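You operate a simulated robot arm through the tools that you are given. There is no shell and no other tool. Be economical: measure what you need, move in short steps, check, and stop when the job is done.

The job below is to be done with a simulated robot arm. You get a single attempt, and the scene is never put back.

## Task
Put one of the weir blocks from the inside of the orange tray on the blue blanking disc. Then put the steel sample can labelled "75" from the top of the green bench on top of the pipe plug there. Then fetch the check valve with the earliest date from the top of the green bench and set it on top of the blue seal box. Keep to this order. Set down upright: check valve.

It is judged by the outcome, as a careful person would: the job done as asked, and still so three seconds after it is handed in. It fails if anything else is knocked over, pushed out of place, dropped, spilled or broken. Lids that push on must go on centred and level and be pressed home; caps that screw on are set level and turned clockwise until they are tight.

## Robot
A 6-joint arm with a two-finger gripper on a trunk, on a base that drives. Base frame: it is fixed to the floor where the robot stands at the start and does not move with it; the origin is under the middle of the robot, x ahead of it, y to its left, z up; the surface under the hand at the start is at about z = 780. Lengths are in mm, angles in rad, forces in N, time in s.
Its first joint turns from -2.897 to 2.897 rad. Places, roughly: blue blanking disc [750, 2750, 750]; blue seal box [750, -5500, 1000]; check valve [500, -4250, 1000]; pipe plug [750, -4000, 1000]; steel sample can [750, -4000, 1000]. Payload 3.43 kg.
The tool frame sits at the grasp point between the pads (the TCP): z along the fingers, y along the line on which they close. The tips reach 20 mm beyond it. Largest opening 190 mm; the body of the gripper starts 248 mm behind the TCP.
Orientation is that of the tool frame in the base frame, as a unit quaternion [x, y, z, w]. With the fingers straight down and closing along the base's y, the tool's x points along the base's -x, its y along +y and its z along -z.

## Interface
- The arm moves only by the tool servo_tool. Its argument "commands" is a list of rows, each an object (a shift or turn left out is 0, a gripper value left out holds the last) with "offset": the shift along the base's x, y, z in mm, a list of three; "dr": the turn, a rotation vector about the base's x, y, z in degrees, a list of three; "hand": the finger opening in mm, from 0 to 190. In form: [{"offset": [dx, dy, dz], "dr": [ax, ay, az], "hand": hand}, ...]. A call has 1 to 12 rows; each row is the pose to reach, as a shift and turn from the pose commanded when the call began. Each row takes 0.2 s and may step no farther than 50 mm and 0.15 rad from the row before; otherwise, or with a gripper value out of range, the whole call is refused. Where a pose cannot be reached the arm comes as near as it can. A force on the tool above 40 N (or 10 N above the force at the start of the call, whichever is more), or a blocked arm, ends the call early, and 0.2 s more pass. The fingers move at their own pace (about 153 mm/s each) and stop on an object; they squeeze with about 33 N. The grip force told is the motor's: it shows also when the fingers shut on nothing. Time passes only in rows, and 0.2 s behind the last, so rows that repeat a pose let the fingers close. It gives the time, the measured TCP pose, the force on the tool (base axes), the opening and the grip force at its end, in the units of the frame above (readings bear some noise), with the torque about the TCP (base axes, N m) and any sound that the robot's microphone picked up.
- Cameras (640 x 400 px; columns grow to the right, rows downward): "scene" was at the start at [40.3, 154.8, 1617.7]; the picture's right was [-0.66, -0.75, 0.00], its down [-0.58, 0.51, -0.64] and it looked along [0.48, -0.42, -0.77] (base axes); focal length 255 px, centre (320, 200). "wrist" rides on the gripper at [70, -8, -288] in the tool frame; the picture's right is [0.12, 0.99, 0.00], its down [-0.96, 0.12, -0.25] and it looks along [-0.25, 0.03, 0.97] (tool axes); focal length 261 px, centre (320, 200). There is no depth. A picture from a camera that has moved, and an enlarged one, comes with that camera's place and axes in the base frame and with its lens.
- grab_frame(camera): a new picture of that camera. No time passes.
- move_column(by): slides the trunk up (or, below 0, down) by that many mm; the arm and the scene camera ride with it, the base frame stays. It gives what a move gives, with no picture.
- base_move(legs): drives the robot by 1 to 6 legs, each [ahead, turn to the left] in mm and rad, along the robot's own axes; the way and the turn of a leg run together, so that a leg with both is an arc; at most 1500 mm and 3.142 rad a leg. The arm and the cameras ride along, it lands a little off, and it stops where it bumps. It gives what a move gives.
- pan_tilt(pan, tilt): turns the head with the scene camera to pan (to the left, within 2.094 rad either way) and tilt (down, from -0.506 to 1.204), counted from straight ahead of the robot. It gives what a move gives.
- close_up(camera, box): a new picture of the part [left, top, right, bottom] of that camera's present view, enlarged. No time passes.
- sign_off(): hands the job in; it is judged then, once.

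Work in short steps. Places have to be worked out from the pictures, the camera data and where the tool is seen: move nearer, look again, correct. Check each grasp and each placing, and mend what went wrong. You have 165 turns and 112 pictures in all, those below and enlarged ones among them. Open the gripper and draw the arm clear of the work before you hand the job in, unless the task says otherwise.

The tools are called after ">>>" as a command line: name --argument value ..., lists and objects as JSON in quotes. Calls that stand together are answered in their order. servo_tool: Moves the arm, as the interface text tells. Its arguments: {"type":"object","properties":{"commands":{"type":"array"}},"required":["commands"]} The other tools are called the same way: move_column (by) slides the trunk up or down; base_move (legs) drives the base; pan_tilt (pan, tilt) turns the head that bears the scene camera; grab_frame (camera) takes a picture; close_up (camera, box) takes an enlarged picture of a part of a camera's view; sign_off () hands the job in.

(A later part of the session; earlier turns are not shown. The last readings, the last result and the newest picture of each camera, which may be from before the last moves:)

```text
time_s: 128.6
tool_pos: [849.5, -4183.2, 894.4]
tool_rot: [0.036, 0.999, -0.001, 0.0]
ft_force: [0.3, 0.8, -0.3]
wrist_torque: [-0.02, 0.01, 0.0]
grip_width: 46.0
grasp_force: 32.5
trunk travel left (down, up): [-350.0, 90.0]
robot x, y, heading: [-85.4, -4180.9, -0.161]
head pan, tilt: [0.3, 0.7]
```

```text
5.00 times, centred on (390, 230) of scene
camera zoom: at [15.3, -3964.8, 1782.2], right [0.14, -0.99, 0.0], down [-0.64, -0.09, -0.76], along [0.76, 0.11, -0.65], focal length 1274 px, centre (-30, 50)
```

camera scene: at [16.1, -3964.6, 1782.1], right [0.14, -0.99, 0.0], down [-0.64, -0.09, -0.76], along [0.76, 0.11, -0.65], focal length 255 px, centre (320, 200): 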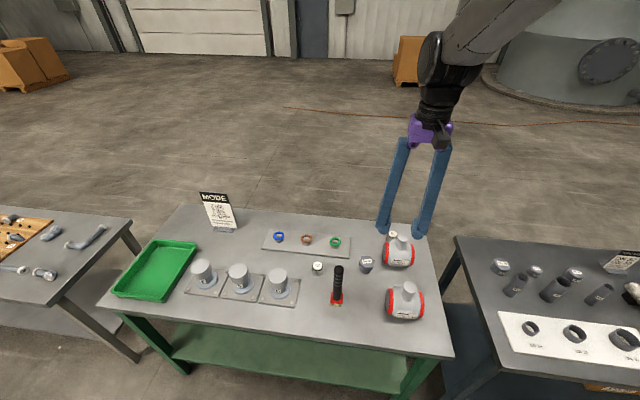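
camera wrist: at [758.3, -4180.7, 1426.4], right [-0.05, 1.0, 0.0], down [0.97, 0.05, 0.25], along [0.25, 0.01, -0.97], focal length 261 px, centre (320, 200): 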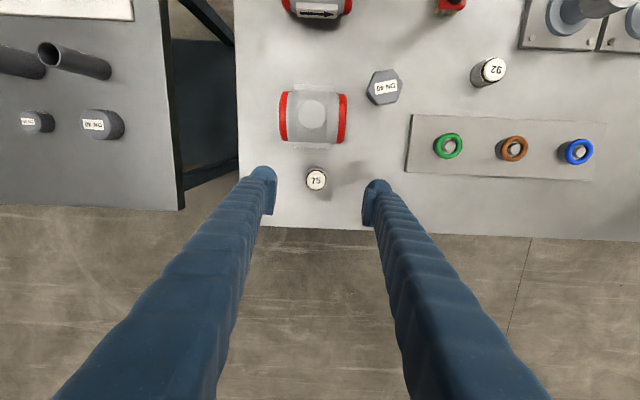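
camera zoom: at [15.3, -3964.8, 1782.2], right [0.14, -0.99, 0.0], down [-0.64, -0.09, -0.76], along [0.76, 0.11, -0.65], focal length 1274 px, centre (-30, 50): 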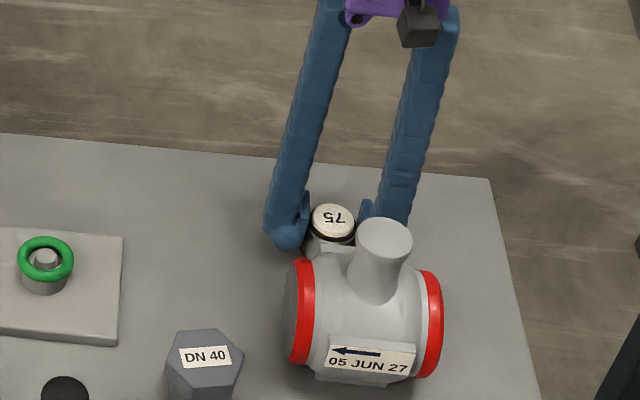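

Can is gripped at 46 mm. I lift it well clear of the valve and carry it over the plug near (670,-4066), then look.

>>> servo_tool --commands '[{"offset": [0, 0, 30]}, {"offset": [0, 0, 80]}, {"offset": [0, 0, 130]}, {"offset": [0, 0, 180]}, {"offset": [-30, 35, 180]}, {"offset": [-65, 65, 180]}, {"offset": [-100, 90, 180]}, {"offset": [-140, 105, 180]}, {"offset": [-180, 118, 180]}, {"offset": [-180, 118, 140]}, {"offset": [-180, 118, 140]}]'

>>> grab_frame --camera "wrist"

>>> grab_frame --camera "scene"

```text
time_s: 130.9
tool_pos: [668.3, -4068.2, 1033.3]
tool_rot: [0.036, 0.999, -0.001, 0.001]
ft_force: [-0.9, -0.2, -0.6]
wrist_torque: [-0.03, -0.07, 0.01]
grip_width: 45.8
grasp_force: 33.3
trunk travel left (down, up): [-350.0, 90.0]
robot x, y, heading: [-85.1, -4182.9, -0.162]
head pan, tilt: [0.3, 0.7]
```

```text
73 pictures are left
camera wrist: at [596.9, -4071.2, 1320.2], right [-0.05, 1.0, 0.0], down [0.97, 0.05, 0.25], along [0.25, 0.01, -0.97], focal length 261 px, centre (320, 200)
```

wrist: 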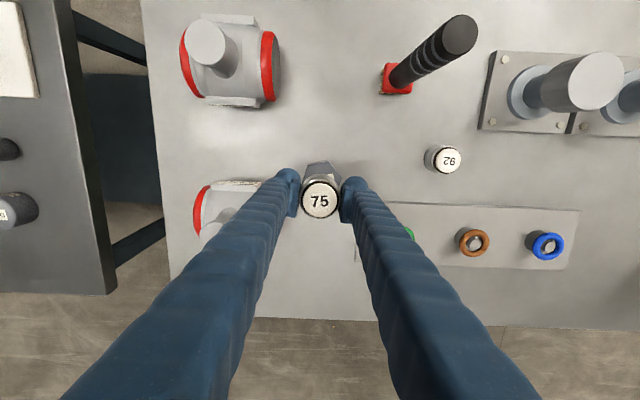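

```text
72 pictures are left
camera scene: at [12.4, -3964.4, 1782.5], right [0.14, -0.99, 0.0], down [-0.64, -0.09, -0.77], along [0.76, 0.11, -0.64], focal length 255 px, centre (320, 200)
```

scene: 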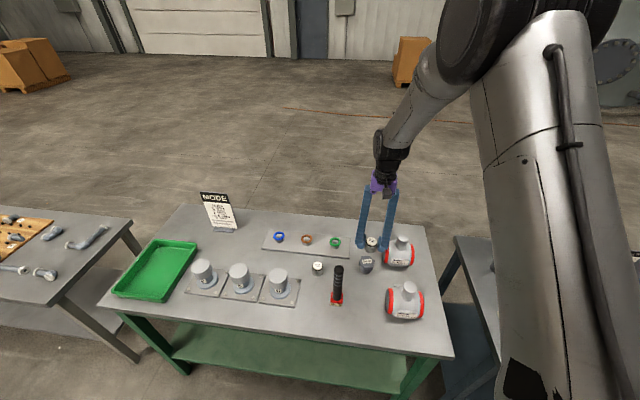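

>>> close_up --camera "wrist" --box '[260, 130, 380, 230]'

>>> close_up --camera "scene" --box '[335, 215, 415, 285]'

```text
4.00 times, centred on (320, 180) of wrist
camera zoom: at [596.9, -4071.2, 1320.2], right [-0.05, 1.0, 0.0], down [0.97, 0.05, 0.25], along [0.25, 0.01, -0.97], focal length 1043 px, centre (320, 280)
```

zoom: 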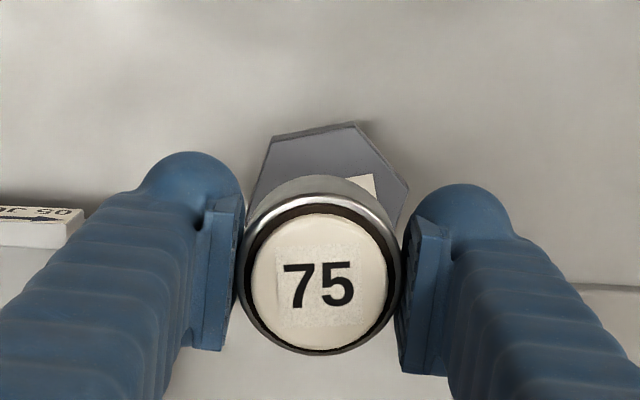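

```text
5.71 times, centred on (375, 250) of scene
camera zoom: at [12.4, -3964.4, 1782.5], right [0.14, -0.99, 0.0], down [-0.64, -0.09, -0.77], along [0.76, 0.11, -0.64], focal length 1457 px, centre (6, -86)
```

zoom: 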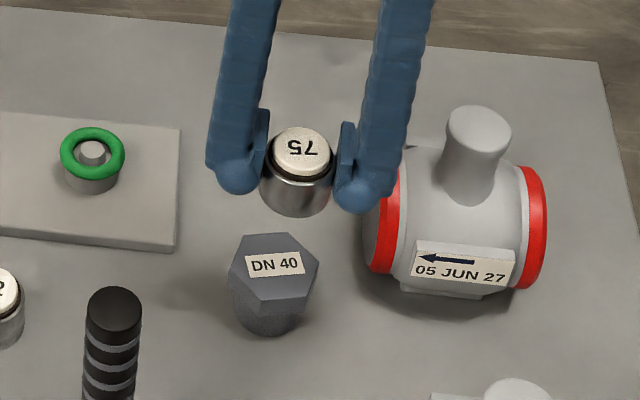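

Plug top centre ≈ (670,-4065, ~917); can bottom ≈ 26 mm below TCP. I shift by (+1.5,+3) and lower to just above the plug.

>>> servo_tool --commands '[{"offset": [1.5, 3, -40]}, {"offset": [1.5, 3, -72]}, {"offset": [1.5, 3, -80]}, {"offset": [1.5, 3, -80]}]'

>>> close_up --camera "wrist" --box '[260, 130, 380, 230]'

>>> close_up --camera "scene" --box '[335, 215, 415, 285]'

```text
time_s: 131.9
tool_pos: [672.3, -4066.3, 951.4]
tool_rot: [0.036, 0.999, -0.001, 0.0]
ft_force: [0.0, -0.4, -1.6]
wrist_torque: [0.02, 0.02, -0.01]
grip_width: 45.7
grasp_force: 32.9
trunk travel left (down, up): [-350.0, 90.0]
robot x, y, heading: [-90.6, -4189.1, -0.161]
head pan, tilt: [0.3, 0.7]
```

```text
4.00 times, centred on (320, 180) of wrist
camera zoom: at [601.8, -4068.3, 1239.3], right [-0.05, 1.0, 0.0], down [0.97, 0.05, 0.25], along [0.25, 0.01, -0.97], focal length 1043 px, centre (320, 280)
```

zoom: 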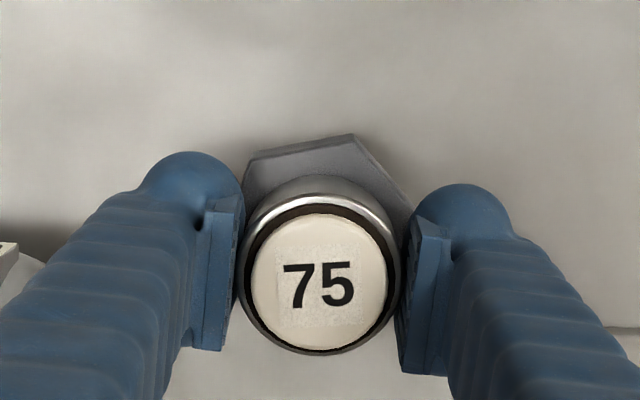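

```text
5.71 times, centred on (375, 250) of scene
camera zoom: at [15.0, -3964.7, 1782.3], right [0.14, -0.99, 0.0], down [-0.64, -0.09, -0.76], along [0.76, 0.11, -0.65], focal length 1457 px, centre (6, -86)
```

zoom: 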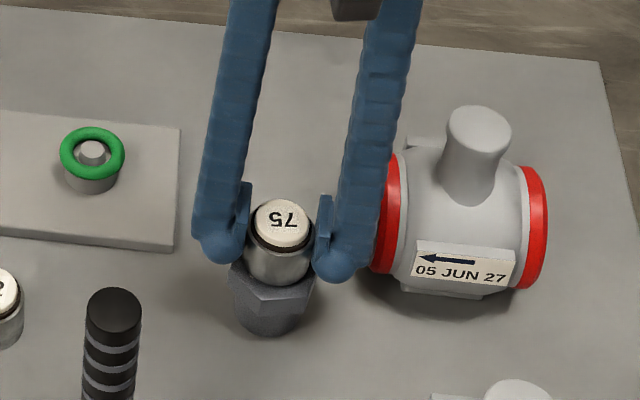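

Aligned. I lower in small steps to contact.

>>> servo_tool --commands '[{"offset": [0, 1, -4]}, {"offset": [0, 1, -7]}, {"offset": [0, 1, -9]}, {"offset": [0, 1, -10]}]'

>>> close_up --camera "scene" --box '[345, 225, 405, 285]'

```text
time_s: 132.9
tool_pos: [671.7, -4063.2, 943.3]
tool_rot: [0.036, 0.999, 0.0, 0.002]
ft_force: [1.9, -5.8, 27.4]
wrist_torque: [-0.1, -0.14, -0.13]
grip_width: 45.7
grasp_force: 32.9
trunk travel left (down, up): [-350.0, 90.0]
robot x, y, heading: [-87.5, -4186.6, -0.16]
head pan, tilt: [0.3, 0.7]
```

```text
6.67 times, centred on (375, 255) of scene
camera zoom: at [12.6, -3965.4, 1782.6], right [0.14, -0.99, 0.0], down [-0.64, -0.09, -0.77], along [0.76, 0.11, -0.64], focal length 1699 px, centre (-47, -167)
```

zoom: 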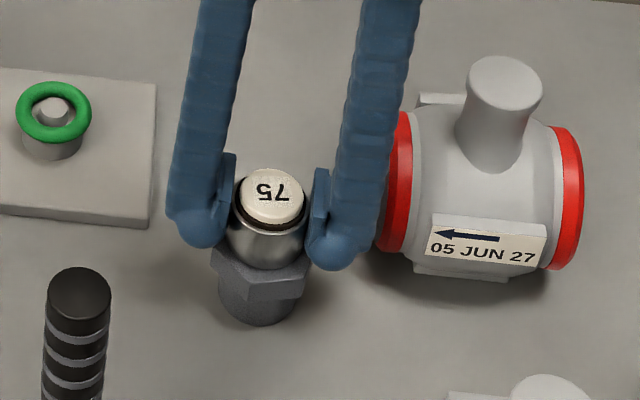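

Firm contact on the plug (27 N). I ease off slightly and open a little.

>>> servo_tool --commands '[{"offset": [0, 0, 1.5]}, {"offset": [0, 0, 1.5], "hand": 56}, {"offset": [0, 0, 1.5], "hand": 72}, {"offset": [0, 0, 1.5]}, {"offset": [0, 0, 1.5]}]'

>>> close_up --camera "scene" --box '[345, 225, 405, 285]'

>>> close_up --camera "wrist" --box '[260, 130, 380, 230]'

```text
time_s: 134.2
tool_pos: [673.1, -4063.3, 944.8]
tool_rot: [0.036, 0.999, -0.001, 0.001]
ft_force: [-0.3, 0.1, -0.2]
wrist_torque: [0.04, 0.02, 0.06]
grip_width: 71.8
grasp_force: 0.0
trunk travel left (down, up): [-350.0, 90.0]
robot x, y, heading: [-82.9, -4184.2, -0.162]
head pan, tilt: [0.3, 0.7]
```

```text
6.67 times, centred on (375, 255) of scene
camera zoom: at [14.9, -3964.9, 1782.3], right [0.14, -0.99, 0.0], down [-0.64, -0.09, -0.76], along [0.76, 0.11, -0.64], focal length 1699 px, centre (-47, -167)
```

zoom: 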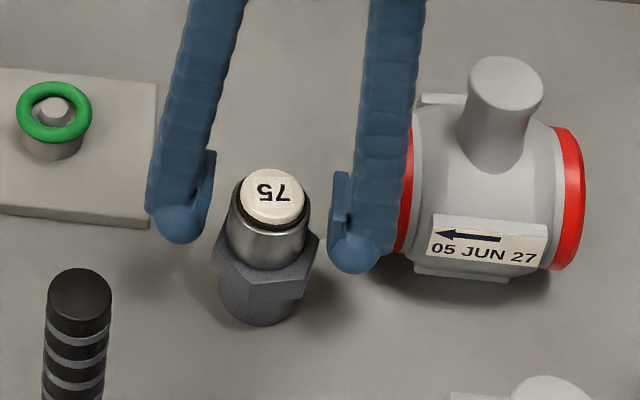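

```text
4.00 times, centred on (320, 180) of wrist
camera zoom: at [601.8, -4066.2, 1231.8], right [-0.05, 1.0, 0.0], down [0.97, 0.05, 0.25], along [0.25, 0.01, -0.97], focal length 1043 px, centre (320, 280)
```

zoom: 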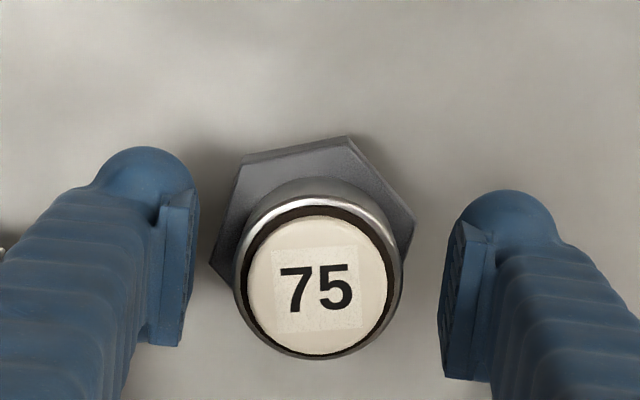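

The can stands centred on the plug. I raise straight up and then inspect the valve dates closely.

>>> servo_tool --commands '[{"offset": [0, 0, 40]}, {"offset": [0, 0, 90]}, {"offset": [0, 0, 140]}, {"offset": [0, 0, 190]}, {"offset": [0, 0, 240]}, {"offset": [0, 0, 290]}, {"offset": [-20, -30, 300]}, {"offset": [-50, -60, 300]}, {"offset": [-80, -90, 300]}, {"offset": [-110, -120, 300]}, {"offset": [-110, -120, 300], "hand": 150}]'

>>> close_up --camera "scene" --box '[380, 225, 440, 275]'

>>> close_up --camera "scene" --box '[380, 275, 440, 325]'

>>> grab_frame --camera "wrist"

```text
time_s: 136.6
tool_pos: [562.8, -4182.5, 1244.2]
tool_rot: [0.035, 0.999, -0.001, -0.001]
ft_force: [0.2, 0.3, 0.0]
wrist_torque: [0.03, 0.03, 0.01]
grip_width: 150.0
grasp_force: 0.0
trunk travel left (down, up): [-350.0, 90.0]
robot x, y, heading: [-86.3, -4183.7, -0.165]
head pan, tilt: [0.3, 0.7]
```

```text
8.00 times, centred on (410, 250) of scene
camera zoom: at [15.5, -3964.8, 1782.2], right [0.14, -0.99, 0.0], down [-0.64, -0.09, -0.76], along [0.76, 0.11, -0.65], focal length 2039 px, centre (-400, -200)
```

zoom: 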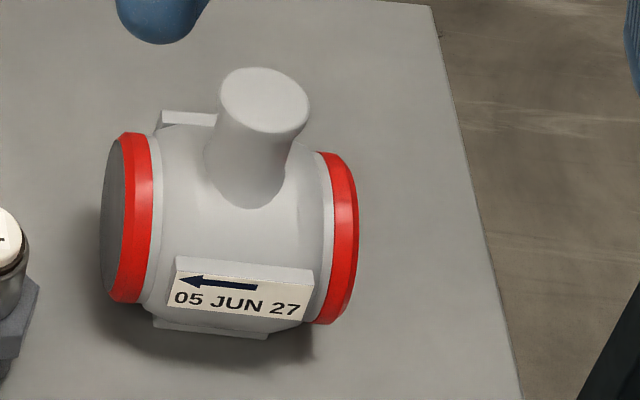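

```text
8.00 times, centred on (410, 300) of scene
camera zoom: at [15.5, -3964.8, 1782.2], right [0.14, -0.99, 0.0], down [-0.64, -0.09, -0.76], along [0.76, 0.11, -0.65], focal length 2039 px, centre (-400, -600)
```

zoom: 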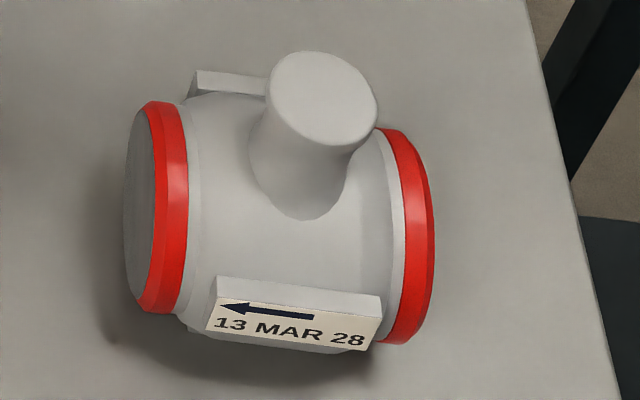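

```text
62 pictures are left
camera wrist: at [492.7, -4185.8, 1532.9], right [-0.05, 1.0, 0.0], down [0.97, 0.05, 0.25], along [0.25, 0.01, -0.97], focal length 261 px, centre (320, 200)
```

wrist: 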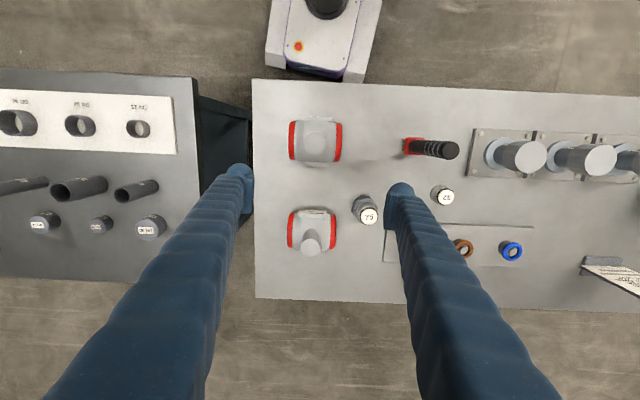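

The earliest date is 05 JUN 27 (other is 13 MAR 28). Valve axis lies along y, centre ≈ (729,-4196), stem top ≈1016, axis ≈ z 920. I'll hold it by its end faces: align above first and check.

>>> servo_tool --commands '[{"offset": [45, -4, 0], "dr": [0, 0, 2]}, {"offset": [90, -8, 0], "dr": [0, 0, 3.5]}, {"offset": [135, -12, 0], "dr": [0, 0, 3.5]}, {"offset": [166, -14, 0], "dr": [0, 0, 3.5]}, {"offset": [166, -14, -50], "dr": [0, 0, 3.5]}, {"offset": [166, -14, -100], "dr": [0, 0, 3.5]}, {"offset": [166, -14, -150], "dr": [0, 0, 3.5]}, {"offset": [166, -14, -190], "dr": [0, 0, 3.5]}, {"offset": [166, -14, -190], "dr": [0, 0, 3.5]}]'

>>> grab_frame --camera "wrist"

>>> close_up --camera "scene" --box '[340, 180, 460, 290]'

```text
time_s: 138.6
tool_pos: [726.5, -4196.6, 1053.6]
tool_rot: [0.005, 1.0, -0.001, 0.001]
ft_force: [-0.6, -0.6, 0.1]
wrist_torque: [0.01, -0.01, -0.02]
grip_width: 150.0
grasp_force: 0.0
trunk travel left (down, up): [-350.0, 90.0]
robot x, y, heading: [-85.4, -4188.7, -0.159]
head pan, tilt: [0.3, 0.7]
```

```text
61 pictures are left
camera wrist: at [655.8, -4203.2, 1341.2], right [-0.11, 0.99, 0.0], down [0.96, 0.11, 0.25], along [0.25, 0.03, -0.97], focal length 261 px, centre (320, 200)
```

wrist: 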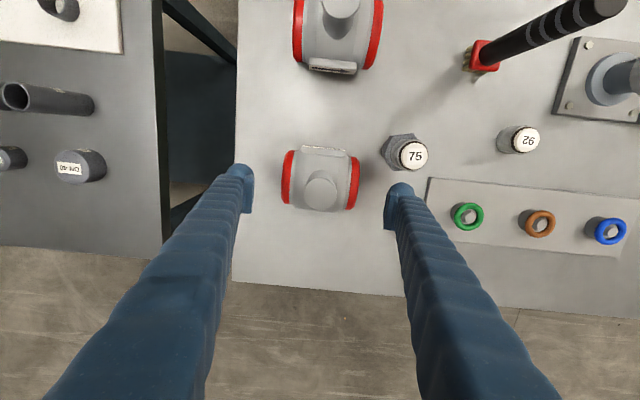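

```text
3.64 times, centred on (400, 235) of scene
camera zoom: at [14.2, -3964.6, 1782.4], right [0.14, -0.99, 0.0], down [-0.64, -0.09, -0.76], along [0.76, 0.11, -0.64], focal length 927 px, centre (29, 73)
```

zoom: 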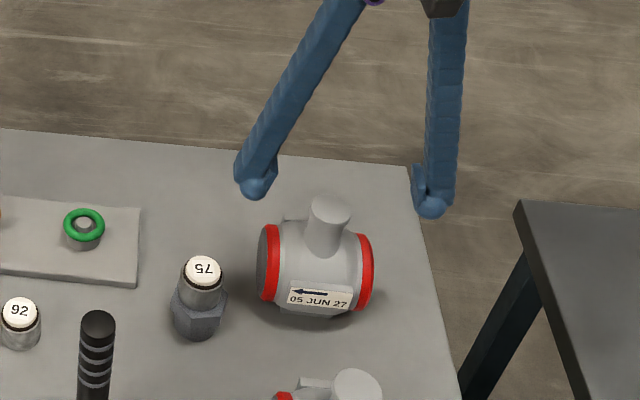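

Valve centre ≈ (731,-4195); I trim position and yaw (+2°), opening 140, and descend to z≈920, then close.

>>> servo_tool --commands '[{"offset": [4, 2, 0], "dr": [0, 0, 2], "hand": 140}, {"offset": [4, 2, -45], "dr": [0, 0, 2]}, {"offset": [4, 2, -90], "dr": [0, 0, 2]}, {"offset": [4, 2, -115], "dr": [0, 0, 2]}, {"offset": [4, 2, -132], "dr": [0, 0, 2]}, {"offset": [4, 2, -132], "dr": [0, 0, 2]}]'

>>> grab_frame --camera "wrist"

>>> close_up --camera "scene" --box '[360, 200, 440, 280]'

```text
time_s: 139.9
tool_pos: [732.1, -4196.5, 923.3]
tool_rot: [-0.012, 1.0, -0.001, 0.0]
ft_force: [0.8, 0.6, -0.7]
wrist_torque: [0.0, -0.03, 0.02]
grip_width: 139.8
grasp_force: 0.1
trunk travel left (down, up): [-350.0, 90.0]
robot x, y, heading: [-88.8, -4184.7, -0.163]
head pan, tilt: [0.3, 0.7]
```

```text
59 pictures are left
camera wrist: at [661.3, -4205.5, 1210.0], right [-0.14, 0.99, 0.0], down [0.96, 0.14, 0.25], along [0.25, 0.03, -0.97], focal length 261 px, centre (320, 200)
```

wrist: 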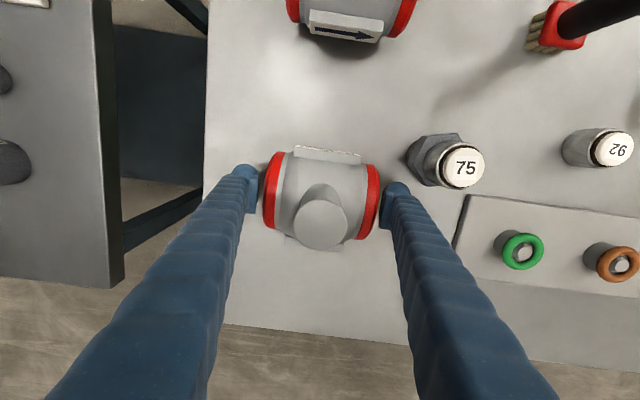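

```text
5.00 times, centred on (400, 240) of scene
camera zoom: at [14.6, -3964.8, 1782.3], right [0.14, -0.99, 0.0], down [-0.64, -0.09, -0.76], along [0.76, 0.11, -0.64], focal length 1274 px, centre (-80, 0)
```

zoom: 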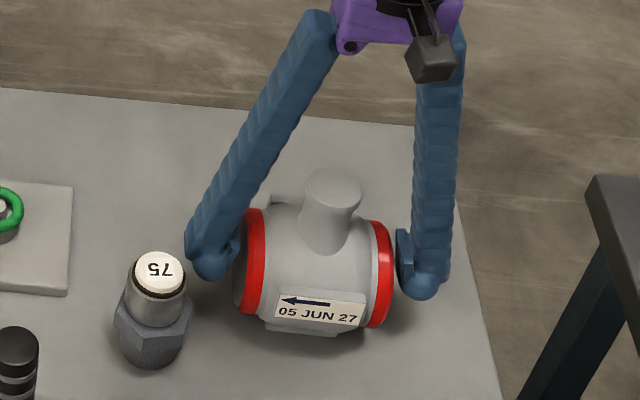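

The pads straddle the end faces evenly. I close and check the grip.

>>> servo_tool --commands '[{"hand": 120}, {"hand": 60}, {"offset": [0, 0, 0]}, {"offset": [0, 0, 0]}]'

>>> servo_tool --commands '[{"offset": [0, 0, 10], "hand": 0}, {"offset": [0, 0, 30]}, {"offset": [0, 0, 50]}, {"offset": [0, 0, 50]}]'

>>> grab_frame --camera "wrist"

>>> close_up --camera "scene" --box '[360, 200, 440, 280]'

```text
time_s: 140.9
tool_pos: [731.2, -4195.5, 921.9]
tool_rot: [-0.012, 1.0, -0.001, 0.0]
ft_force: [1.3, 0.5, 0.2]
wrist_torque: [-0.16, -0.01, -0.04]
grip_width: 124.0
grasp_force: 32.2
trunk travel left (down, up): [-350.0, 90.0]
robot x, y, heading: [-83.6, -4185.8, -0.162]
head pan, tilt: [0.3, 0.7]
```

```text
time_s: 141.9
tool_pos: [731.6, -4195.5, 971.7]
tool_rot: [-0.012, 1.0, -0.001, -0.001]
ft_force: [0.2, 0.2, -6.4]
wrist_torque: [-0.04, -0.02, 0.01]
grip_width: 124.0
grasp_force: 33.5
trunk travel left (down, up): [-350.0, 90.0]
robot x, y, heading: [-89.7, -4186.3, -0.158]
head pan, tilt: [0.3, 0.7]
```

```text
57 pictures are left
camera wrist: at [662.1, -4205.0, 1259.0], right [-0.14, 0.99, 0.0], down [0.96, 0.14, 0.25], along [0.24, 0.03, -0.97], focal length 261 px, centre (320, 200)
```

wrist: 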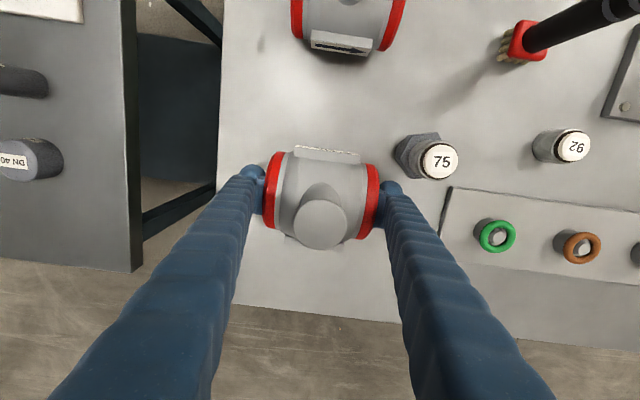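

```text
5.00 times, centred on (400, 240) of scene
camera zoom: at [16.0, -3964.9, 1782.2], right [0.14, -0.99, 0.0], down [-0.64, -0.09, -0.76], along [0.76, 0.11, -0.65], focal length 1274 px, centre (-80, 0)
```

zoom: 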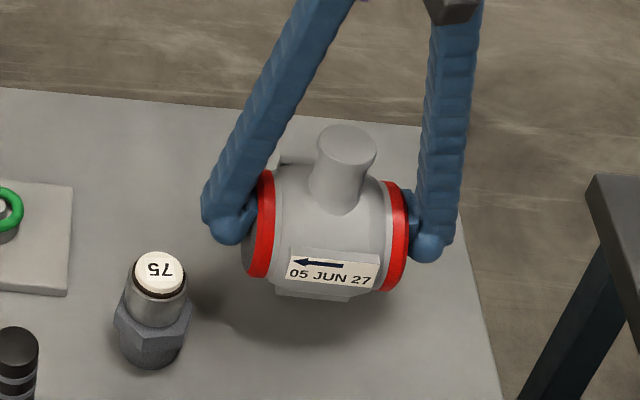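

The valve is held firm and level (0.65 kg). I lift high and draw in before driving.

>>> servo_tool --commands '[{"offset": [0, 0, 50]}, {"offset": [0, 0, 100]}, {"offset": [0, 0, 150]}, {"offset": [0, 0, 200]}, {"offset": [0, 0, 250]}, {"offset": [0, 0, 290]}, {"offset": [-45, 0, 290]}, {"offset": [-90, 0, 290]}, {"offset": [-135, 0, 290]}, {"offset": [-180, 0, 290]}, {"offset": [-225, 0, 290]}, {"offset": [-260, 0, 290]}]'

>>> base_move --legs '[[-220, 0], [0, -1.4], [1180, 0]]'

>>> pan_tilt --pan 1.1 --tilt 0.6

>>> grab_frame --camera "scene"

```text
time_s: 144.6
tool_pos: [470.2, -4195.7, 1264.6]
tool_rot: [-0.012, 1.0, -0.001, 0.001]
ft_force: [-0.6, 0.2, -6.4]
wrist_torque: [0.02, -0.05, 0.01]
grip_width: 124.0
grasp_force: 32.9
trunk travel left (down, up): [-350.0, 90.0]
robot x, y, heading: [-87.0, -4188.1, -0.161]
head pan, tilt: [0.3, 0.7]
```

```text
time_s: 150.9
tool_pos: [-129.3, -4689.2, 1263.4]
tool_rot: [0.57, 0.822, 0.0, 0.0]
ft_force: [-0.7, 0.4, -5.5]
wrist_torque: [0.09, -0.06, 0.01]
grip_width: 123.8
grasp_force: 33.1
trunk travel left (down, up): [-350.0, 90.0]
robot x, y, heading: [-231.5, -4144.5, -1.442]
head pan, tilt: [0.3, 0.7]
stopped in leg 2: the robot was blocked; the commanded pose is now the measured one
```

```text
time_s: 152.1
tool_pos: [-126.9, -4688.6, 1264.7]
tool_rot: [0.57, 0.821, -0.001, 0.0]
ft_force: [1.4, 0.5, -6.1]
wrist_torque: [0.0, 0.06, 0.01]
grip_width: 123.8
grasp_force: 32.5
trunk travel left (down, up): [-350.0, 90.0]
robot x, y, heading: [-230.8, -4145.7, -1.439]
head pan, tilt: [1.1, 0.6]
```

```text
55 pictures are left
camera scene: at [63.2, -4127.4, 1790.8], right [-0.33, -0.94, 0.0], down [-0.53, 0.19, -0.82], along [0.78, -0.27, -0.57], focal length 255 px, centre (320, 200)
```

scene: 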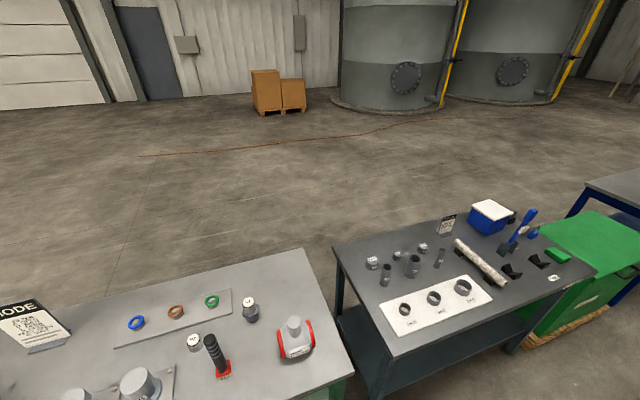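

Valve still held. I drive on with a slight right arc along the dark bench.

>>> base_move --legs '[[300, -0.15], [800, 0]]'

>>> pan_tilt --pan 1.4 --tilt 0.7

>>> grab_frame --camera "scene"

```text
time_s: 160.1
tool_pos: [-210.4, -5805.8, 1264.4]
tool_rot: [0.632, 0.775, 0.0, 0.0]
ft_force: [-0.3, 0.0, -5.8]
wrist_torque: [0.06, -0.02, -0.01]
grip_width: 123.7
grasp_force: 33.2
trunk travel left (down, up): [-350.0, 90.0]
robot x, y, heading: [-221.3, -5247.5, -1.601]
head pan, tilt: [1.1, 0.6]
```

```text
time_s: 160.8
tool_pos: [-210.7, -5805.2, 1265.7]
tool_rot: [0.632, 0.775, 0.0, 0.0]
ft_force: [0.4, -0.5, -5.3]
wrist_torque: [-0.01, 0.02, -0.01]
grip_width: 123.8
grasp_force: 33.3
trunk travel left (down, up): [-350.0, 90.0]
robot x, y, heading: [-221.6, -5251.8, -1.592]
head pan, tilt: [1.4, 0.7]
```

```text
54 pictures are left
camera scene: at [72.7, -5256.1, 1782.3], right [-0.2, -0.98, 0.0], down [-0.63, 0.13, -0.77], along [0.75, -0.15, -0.64], focal length 255 px, centre (320, 200)
```

scene: 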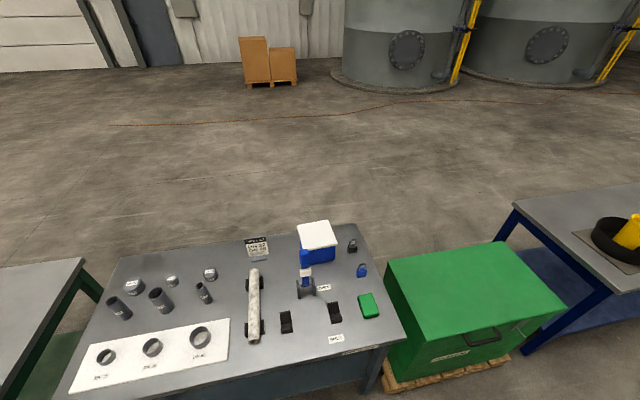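

>>> close_up --camera "scene" --box '[260, 205, 400, 345]'

>>> close_up --camera "scene" --box '[380, 180, 640, 380]'

```text
2.86 times, centred on (330, 275) of scene
camera zoom: at [72.7, -5256.1, 1782.3], right [-0.2, -0.98, 0.0], down [-0.63, 0.13, -0.77], along [0.75, -0.15, -0.64], focal length 728 px, centre (291, -14)
```

zoom: 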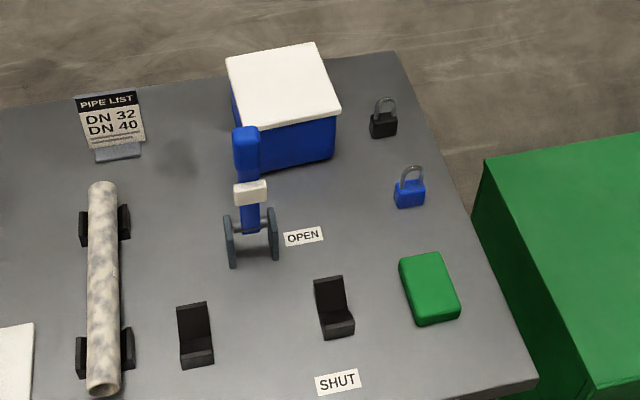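

```text
2.00 times, centred on (510, 280) of scene
camera zoom: at [72.7, -5256.1, 1782.3], right [-0.2, -0.98, 0.0], down [-0.63, 0.13, -0.77], along [0.75, -0.15, -0.64], focal length 510 px, centre (-60, 40)
```

zoom: 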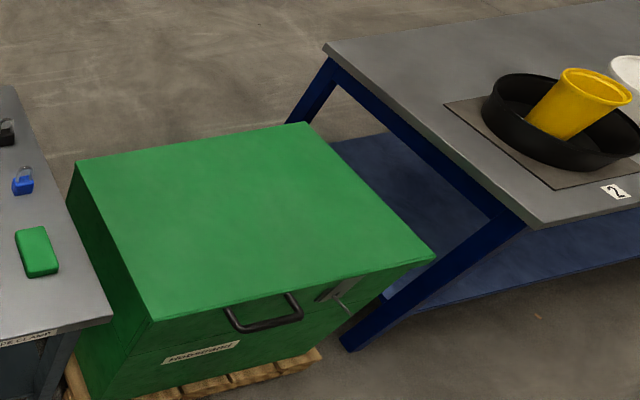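

The blue box with a white lid is the seal box, near (785,-5386). I turn to face it and look again.

>>> base_move --legs '[[0, 1.5]]'

>>> pan_tilt --pan 0.2 --tilt 0.75

>>> grab_frame --camera "scene"

>>> grab_frame --camera "wrist"

```text
time_s: 165.7
tool_pos: [319.3, -5397.0, 1265.3]
tool_rot: [0.039, 0.999, -0.001, -0.003]
ft_force: [0.9, 0.8, -6.0]
wrist_torque: [-0.04, 0.2, -0.03]
grip_width: 123.8
grasp_force: 32.7
trunk travel left (down, up): [-350.0, 90.0]
robot x, y, heading: [-238.9, -5326.4, -0.269]
head pan, tilt: [1.4, 0.7]
stopped in leg 1: the robot was blocked; the commanded pose is now the measured one
```

```text
time_s: 167.1
tool_pos: [318.1, -5397.0, 1265.6]
tool_rot: [0.04, 0.999, -0.001, -0.001]
ft_force: [-0.1, 0.0, -5.3]
wrist_torque: [-0.01, 0.01, -0.02]
grip_width: 123.9
grasp_force: 33.1
trunk travel left (down, up): [-350.0, 90.0]
robot x, y, heading: [-242.1, -5325.5, -0.27]
head pan, tilt: [0.201, 0.75]
```

```text
51 pictures are left
camera scene: at [-119.6, -5123.0, 1778.0], right [-0.07, -1.0, 0.0], down [-0.68, 0.05, -0.73], along [0.73, -0.05, -0.68], focal length 255 px, centre (320, 200)
```

scene: 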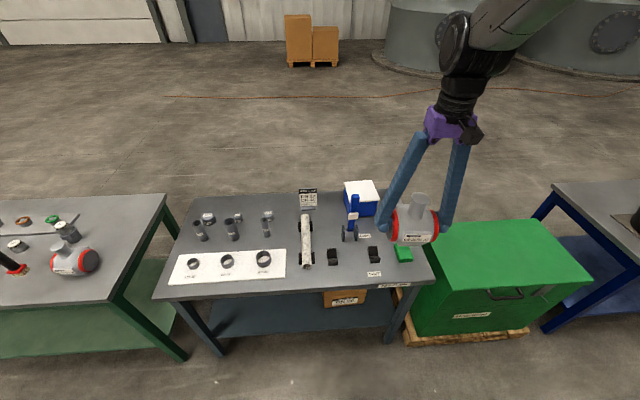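

```text
50 pictures are left
camera wrist: at [246.9, -5398.9, 1554.4], right [-0.04, 1.0, 0.0], down [0.97, 0.04, 0.25], along [0.25, 0.01, -0.97], focal length 261 px, centre (320, 200)
```

wrist: 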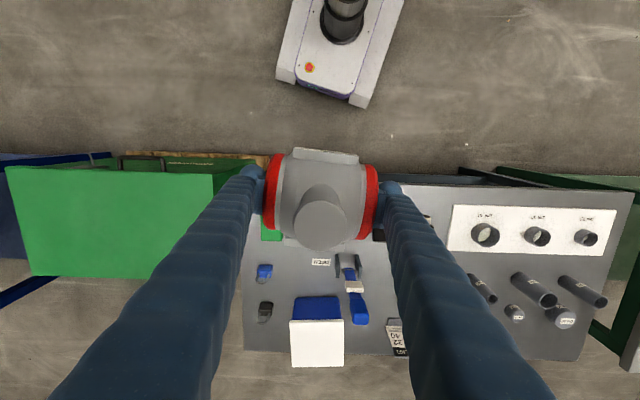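

I move forward 150 mm, then bring the valve near the box to get a better fix.

>>> base_move --legs '[[150, 0]]'

>>> servo_tool --commands '[{"offset": [35, 10, 0], "dr": [0, 0, 2]}, {"offset": [70, 20, 0], "dr": [0, 0, 4.6]}, {"offset": [105, 30, 0], "dr": [0, 0, 4.6]}, {"offset": [140, 45, 0], "dr": [0, 0, 4.6]}]'

>>> grab_frame --camera "wrist"

>>> grab_frame --camera "scene"

```text
time_s: 168.8
tool_pos: [465.3, -5437.8, 1265.7]
tool_rot: [0.04, 0.999, -0.002, -0.001]
ft_force: [1.0, 0.3, -7.2]
wrist_torque: [0.02, 0.13, 0.0]
grip_width: 123.6
grasp_force: 33.3
trunk travel left (down, up): [-350.0, 90.0]
robot x, y, heading: [-100.0, -5364.4, -0.266]
head pan, tilt: [0.201, 0.75]
```

```text
time_s: 169.8
tool_pos: [604.1, -5392.9, 1266.0]
tool_rot: [0.0, 1.0, -0.001, -0.001]
ft_force: [0.6, 0.0, -6.7]
wrist_torque: [-0.04, 0.05, 0.03]
grip_width: 124.0
grasp_force: 33.1
trunk travel left (down, up): [-350.0, 90.0]
robot x, y, heading: [-94.4, -5366.1, -0.269]
head pan, tilt: [0.201, 0.75]
```

```text
49 pictures are left
camera wrist: at [534.3, -5399.7, 1554.3], right [-0.12, 0.99, 0.0], down [0.96, 0.12, 0.24], along [0.24, 0.03, -0.97], focal length 261 px, centre (320, 200)
```

wrist: 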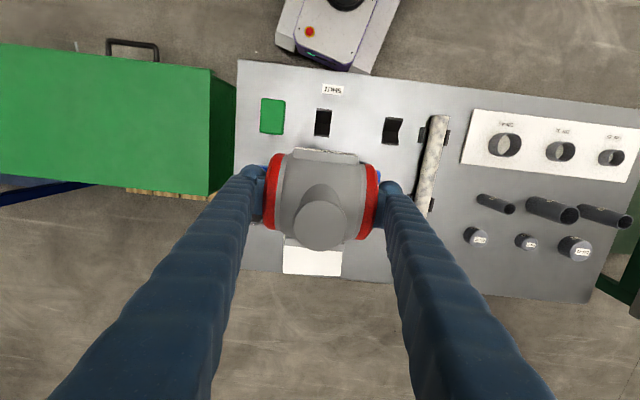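

```text
48 pictures are left
camera scene: at [27.4, -5162.5, 1777.8], right [-0.07, -1.0, 0.0], down [-0.68, 0.05, -0.73], along [0.73, -0.05, -0.68], focal length 255 px, centre (320, 200)
```

scene: 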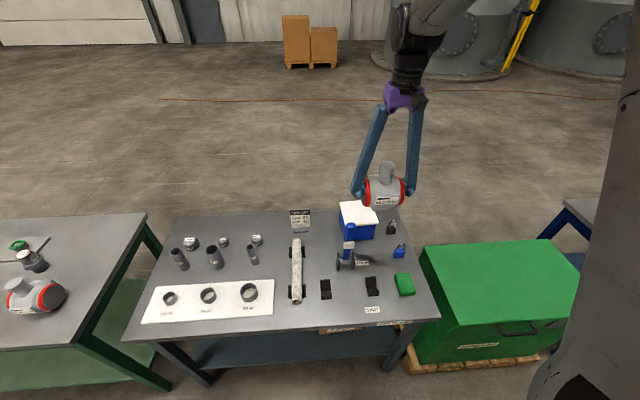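

Lid top ≈ z 977, centre ≈ (792,-5383). I carry the valve over it, lower partway, and look.

>>> servo_tool --commands '[{"offset": [45, 2, 0]}, {"offset": [90, 4, 0], "dr": [0, 0, 2]}, {"offset": [135, 7, 0], "dr": [0, 0, 2]}, {"offset": [175, 10, 0], "dr": [0, 0, 2]}, {"offset": [188, 10, 0], "dr": [0, 0, 2]}, {"offset": [188, 10, -50], "dr": [0, 0, 2]}, {"offset": [188, 10, -100], "dr": [0, 0, 2]}, {"offset": [188, 10, -140], "dr": [0, 0, 2]}, {"offset": [188, 10, -140], "dr": [0, 0, 2]}]'

>>> grab_frame --camera "wrist"

>>> close_up --camera "scene" --box '[320, 150, 440, 280]'

```text
time_s: 171.8
tool_pos: [790.9, -5383.2, 1128.6]
tool_rot: [-0.017, 1.0, -0.001, 0.0]
ft_force: [0.4, 0.3, -6.6]
wrist_torque: [-0.05, -0.01, 0.02]
grip_width: 124.1
grasp_force: 33.4
trunk travel left (down, up): [-350.0, 90.0]
robot x, y, heading: [-97.6, -5364.3, -0.27]
head pan, tilt: [0.201, 0.75]
```

```text
47 pictures are left
camera wrist: at [720.6, -5392.9, 1417.0], right [-0.15, 0.99, 0.0], down [0.96, 0.15, 0.25], along [0.24, 0.04, -0.97], focal length 261 px, centre (320, 200)
```

wrist: 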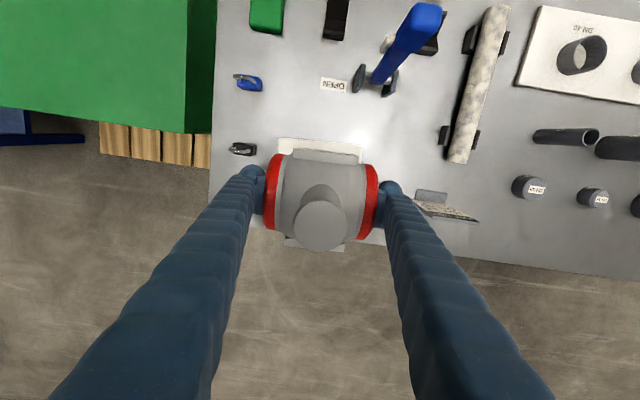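

```text
3.08 times, centred on (380, 215) of scene
camera zoom: at [26.0, -5162.9, 1778.1], right [-0.07, -1.0, 0.0], down [-0.68, 0.05, -0.73], along [0.73, -0.05, -0.68], focal length 784 px, centre (135, 154)
```

zoom: 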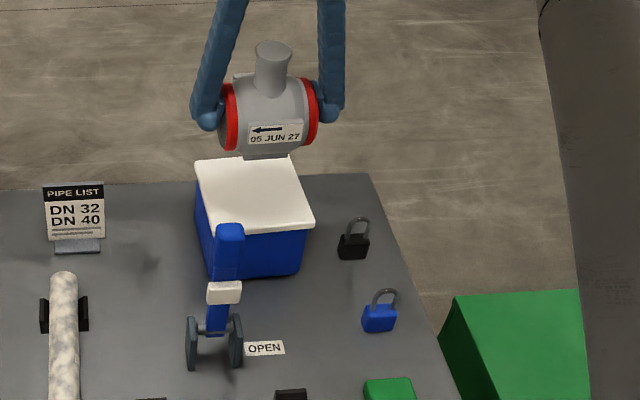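

Lid centre confirmed ≈ (795,-5384). I shift 4 mm forward and lower to just above the lid.

>>> servo_tool --commands '[{"offset": [4, -1, -40]}, {"offset": [4, -1, -75]}, {"offset": [4, -1, -86]}, {"offset": [4, -1, -86]}]'

>>> close_up --camera "scene" --box '[320, 150, 440, 280]'

```text
time_s: 172.8
tool_pos: [793.8, -5385.2, 1041.6]
tool_rot: [-0.017, 1.0, -0.001, 0.001]
ft_force: [0.0, 1.3, -5.6]
wrist_torque: [0.0, -0.04, 0.01]
grip_width: 123.7
grasp_force: 33.0
trunk travel left (down, up): [-350.0, 90.0]
robot x, y, heading: [-98.6, -5365.3, -0.268]
head pan, tilt: [0.201, 0.75]
```

```text
3.08 times, centred on (380, 215) of scene
camera zoom: at [26.9, -5163.3, 1778.0], right [-0.07, -1.0, 0.0], down [-0.68, 0.05, -0.73], along [0.73, -0.05, -0.68], focal length 784 px, centre (135, 154)
```

zoom: 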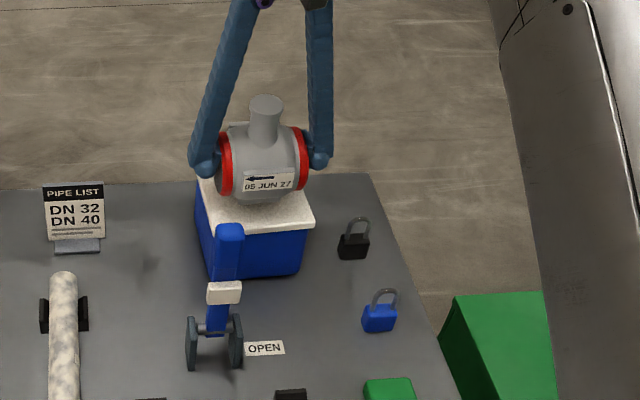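

Still a small gap. I lower in fine steps and watch the force.

>>> servo_tool --commands '[{"offset": [0, 0, -4]}, {"offset": [0, 0, -7]}, {"offset": [0, 0, -9]}, {"offset": [0, 0, -11]}, {"offset": [0, 0, -11]}]'

>>> close_up --camera "scene" --box '[340, 170, 420, 250]'

```text
time_s: 173.9
tool_pos: [795.1, -5383.2, 1030.0]
tool_rot: [-0.017, 1.0, -0.002, -0.001]
ft_force: [0.3, -0.4, -6.5]
wrist_torque: [-0.02, 0.0, 0.01]
grip_width: 123.5
grasp_force: 33.3
trunk travel left (down, up): [-350.0, 90.0]
robot x, y, heading: [-96.1, -5365.2, -0.266]
head pan, tilt: [0.201, 0.75]
```

```text
5.00 times, centred on (380, 210) of scene
camera zoom: at [27.1, -5163.4, 1778.0], right [-0.07, -1.0, 0.0], down [-0.68, 0.05, -0.73], along [0.73, -0.05, -0.68], focal length 1274 px, centre (20, 150)
```

zoom: 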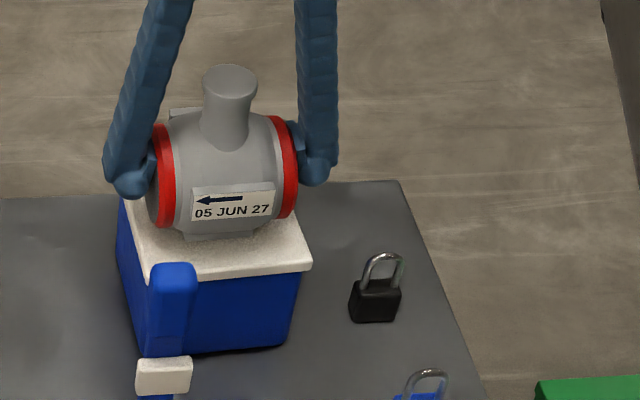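

No contact yet; I continue down in 2 mm steps.

>>> servo_tool --commands '[{"offset": [0, 0, -2]}, {"offset": [0, 0, -4]}, {"offset": [0, 0, -6]}, {"offset": [0, 0, -6]}]'

```text
time_s: 174.9
tool_pos: [794.6, -5383.3, 1028.2]
tool_rot: [-0.018, 1.0, 0.0, 0.002]
ft_force: [0.2, -5.3, 31.5]
wrist_torque: [0.08, 0.29, -0.04]
grip_width: 123.8
grasp_force: 33.5
trunk travel left (down, up): [-350.0, 90.0]
robot x, y, heading: [-95.9, -5361.9, -0.268]
head pan, tilt: [0.201, 0.75]
```

Contact made (31 N). I ease up a little to unload, then check before release.

>>> servo_tool --commands '[{"offset": [0, 0, 1.5]}, {"offset": [0, 0, 2.5]}, {"offset": [0, 0, 2.5]}]'

>>> close_up --camera "scene" --box '[340, 170, 420, 250]'

>>> grab_frame --camera "wrist"

```text
time_s: 175.8
tool_pos: [795.3, -5383.3, 1028.1]
tool_rot: [-0.018, 1.0, -0.001, 0.001]
ft_force: [9.3, -4.9, 22.8]
wrist_torque: [0.01, -0.5, -0.04]
grip_width: 123.6
grasp_force: 33.1
trunk travel left (down, up): [-350.0, 90.0]
robot x, y, heading: [-95.6, -5363.3, -0.269]
head pan, tilt: [0.201, 0.75]
```

```text
5.00 times, centred on (380, 210) of scene
camera zoom: at [25.0, -5163.6, 1778.2], right [-0.07, -1.0, 0.0], down [-0.68, 0.05, -0.73], along [0.73, -0.05, -0.68], focal length 1274 px, centre (20, 150)
```

zoom: 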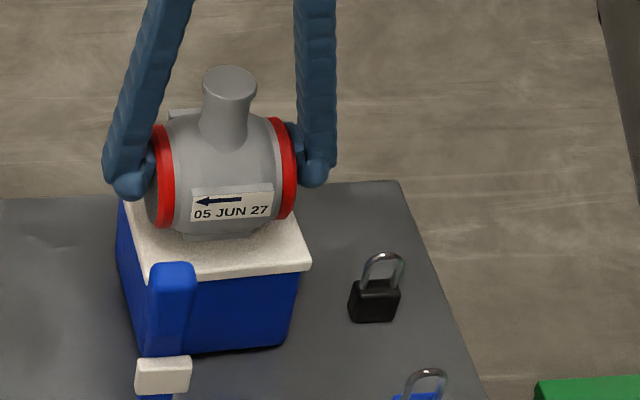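

```text
42 pictures are left
camera wrist: at [724.3, -5393.7, 1315.6], right [-0.15, 0.99, 0.0], down [0.96, 0.15, 0.25], along [0.25, 0.04, -0.97], focal length 261 px, centre (320, 200)
```

wrist: 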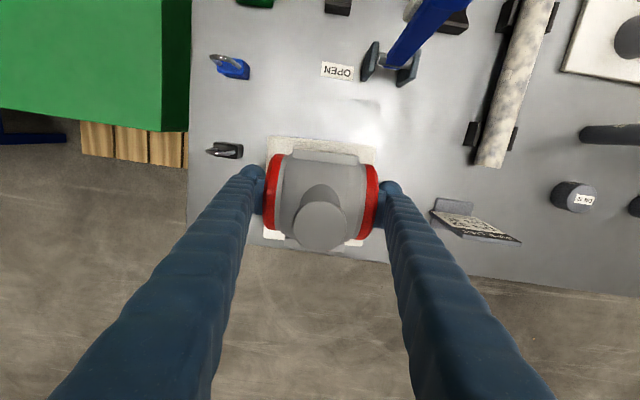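

Well centred on the lid; still loaded, so I ease another 2 mm and recheck.

>>> servo_tool --commands '[{"offset": [0, 0, 1]}, {"offset": [0, 0, 1.5]}, {"offset": [0, 0, 1.5]}]'

```text
time_s: 176.6
tool_pos: [794.1, -5382.2, 1029.5]
tool_rot: [-0.018, 1.0, -0.001, 0.0]
ft_force: [6.4, -3.7, 17.3]
wrist_torque: [0.05, -0.26, -0.05]
grip_width: 123.8
grasp_force: 33.1
trunk travel left (down, up): [-350.0, 90.0]
robot x, y, heading: [-96.5, -5364.2, -0.265]
head pan, tilt: [0.201, 0.75]
```

Compliance is about 3.7 N/mm; I ease 4 mm more to bring the load near zero.

>>> servo_tool --commands '[{"offset": [0, 0, 1.5]}, {"offset": [0, 0, 3]}, {"offset": [0, 0, 4]}, {"offset": [0, 0, 4]}]'

```text
time_s: 177.6
tool_pos: [795.5, -5381.7, 1030.9]
tool_rot: [-0.017, 1.0, -0.001, -0.001]
ft_force: [0.1, 0.0, -6.0]
wrist_torque: [0.02, 0.01, 0.0]
grip_width: 123.9
grasp_force: 33.0
trunk travel left (down, up): [-350.0, 90.0]
robot x, y, heading: [-95.5, -5365.3, -0.264]
head pan, tilt: [0.201, 0.75]
```

It just lifted off; contact is at about 1029–1030. I lower 1.5 mm to touch lightly.

>>> servo_tool --commands '[{"offset": [0, 0, -1]}, {"offset": [0, 0, -2]}, {"offset": [0, 0, -2]}]'

```text
time_s: 178.3
tool_pos: [795.1, -5383.3, 1028.4]
tool_rot: [-0.018, 1.0, -0.001, -0.001]
ft_force: [-0.2, 0.0, -5.5]
wrist_torque: [0.0, 0.0, 0.0]
grip_width: 123.6
grasp_force: 32.8
trunk travel left (down, up): [-350.0, 90.0]
robot x, y, heading: [-98.3, -5365.8, -0.265]
head pan, tilt: [0.201, 0.75]
```

>>> servo_tool --commands '[{"offset": [0, 0, -1]}, {"offset": [0, 0, -1]}]'

```text
time_s: 178.9
tool_pos: [796.1, -5383.1, 1027.0]
tool_rot: [-0.018, 1.0, -0.001, 0.0]
ft_force: [-0.6, -0.3, -4.1]
wrist_torque: [0.03, 0.05, -0.01]
grip_width: 123.8
grasp_force: 33.2
trunk travel left (down, up): [-350.0, 90.0]
robot x, y, heading: [-93.2, -5363.8, -0.271]
head pan, tilt: [0.201, 0.75]
```

Nearly touching; another 1 mm down.

>>> servo_tool --commands '[{"offset": [0, 0, -1]}, {"offset": [0, 0, -1]}]'

```text
time_s: 179.6
tool_pos: [796.3, -5382.4, 1028.6]
tool_rot: [-0.017, 1.0, -0.001, 0.0]
ft_force: [1.8, 0.5, -1.0]
wrist_torque: [0.27, 0.02, -0.06]
grip_width: 123.9
grasp_force: 33.1
trunk travel left (down, up): [-350.0, 90.0]
robot x, y, heading: [-97.8, -5363.0, -0.269]
head pan, tilt: [0.201, 0.75]
```

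The weight is now mostly on the lid. I open slowly.

>>> servo_tool --commands '[{"offset": [0, 0, -0.5], "hand": 124}, {"offset": [0, 0, -0.5], "hand": 128}, {"offset": [0, 0, -0.5], "hand": 140}, {"offset": [0, 0, -0.5], "hand": 150}, {"offset": [0, 0, -0.5]}]'

>>> close_up --camera "scene" --box '[340, 170, 420, 250]'

>>> grab_frame --camera "wrist"

```text
time_s: 180.8
tool_pos: [794.4, -5382.4, 1026.5]
tool_rot: [-0.017, 1.0, -0.002, 0.0]
ft_force: [0.3, 0.1, -0.2]
wrist_torque: [-0.02, -0.01, 0.01]
grip_width: 149.9
grasp_force: 0.0
trunk travel left (down, up): [-350.0, 90.0]
robot x, y, heading: [-94.3, -5362.3, -0.268]
head pan, tilt: [0.201, 0.75]
```

```text
5.00 times, centred on (380, 210) of scene
camera zoom: at [26.5, -5163.3, 1778.0], right [-0.07, -1.0, 0.0], down [-0.68, 0.05, -0.73], along [0.73, -0.05, -0.68], focal length 1274 px, centre (20, 150)
```

zoom: 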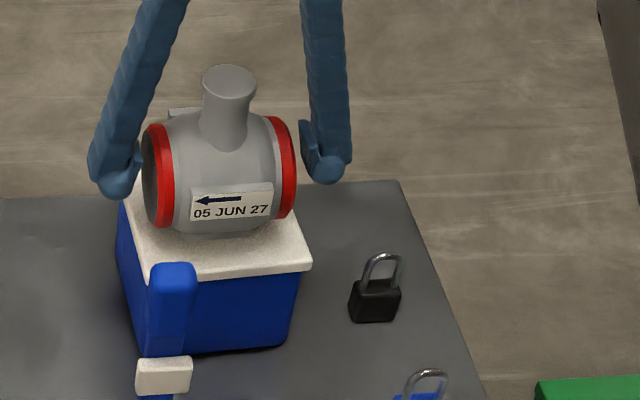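

```text
40 pictures are left
camera wrist: at [725.4, -5393.4, 1314.9], right [-0.15, 0.99, 0.0], down [0.96, 0.15, 0.25], along [0.24, 0.04, -0.97], focal length 261 px, centre (320, 200)
```

wrist: 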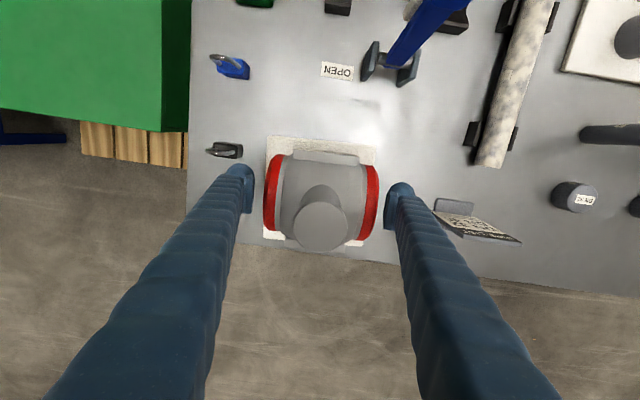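

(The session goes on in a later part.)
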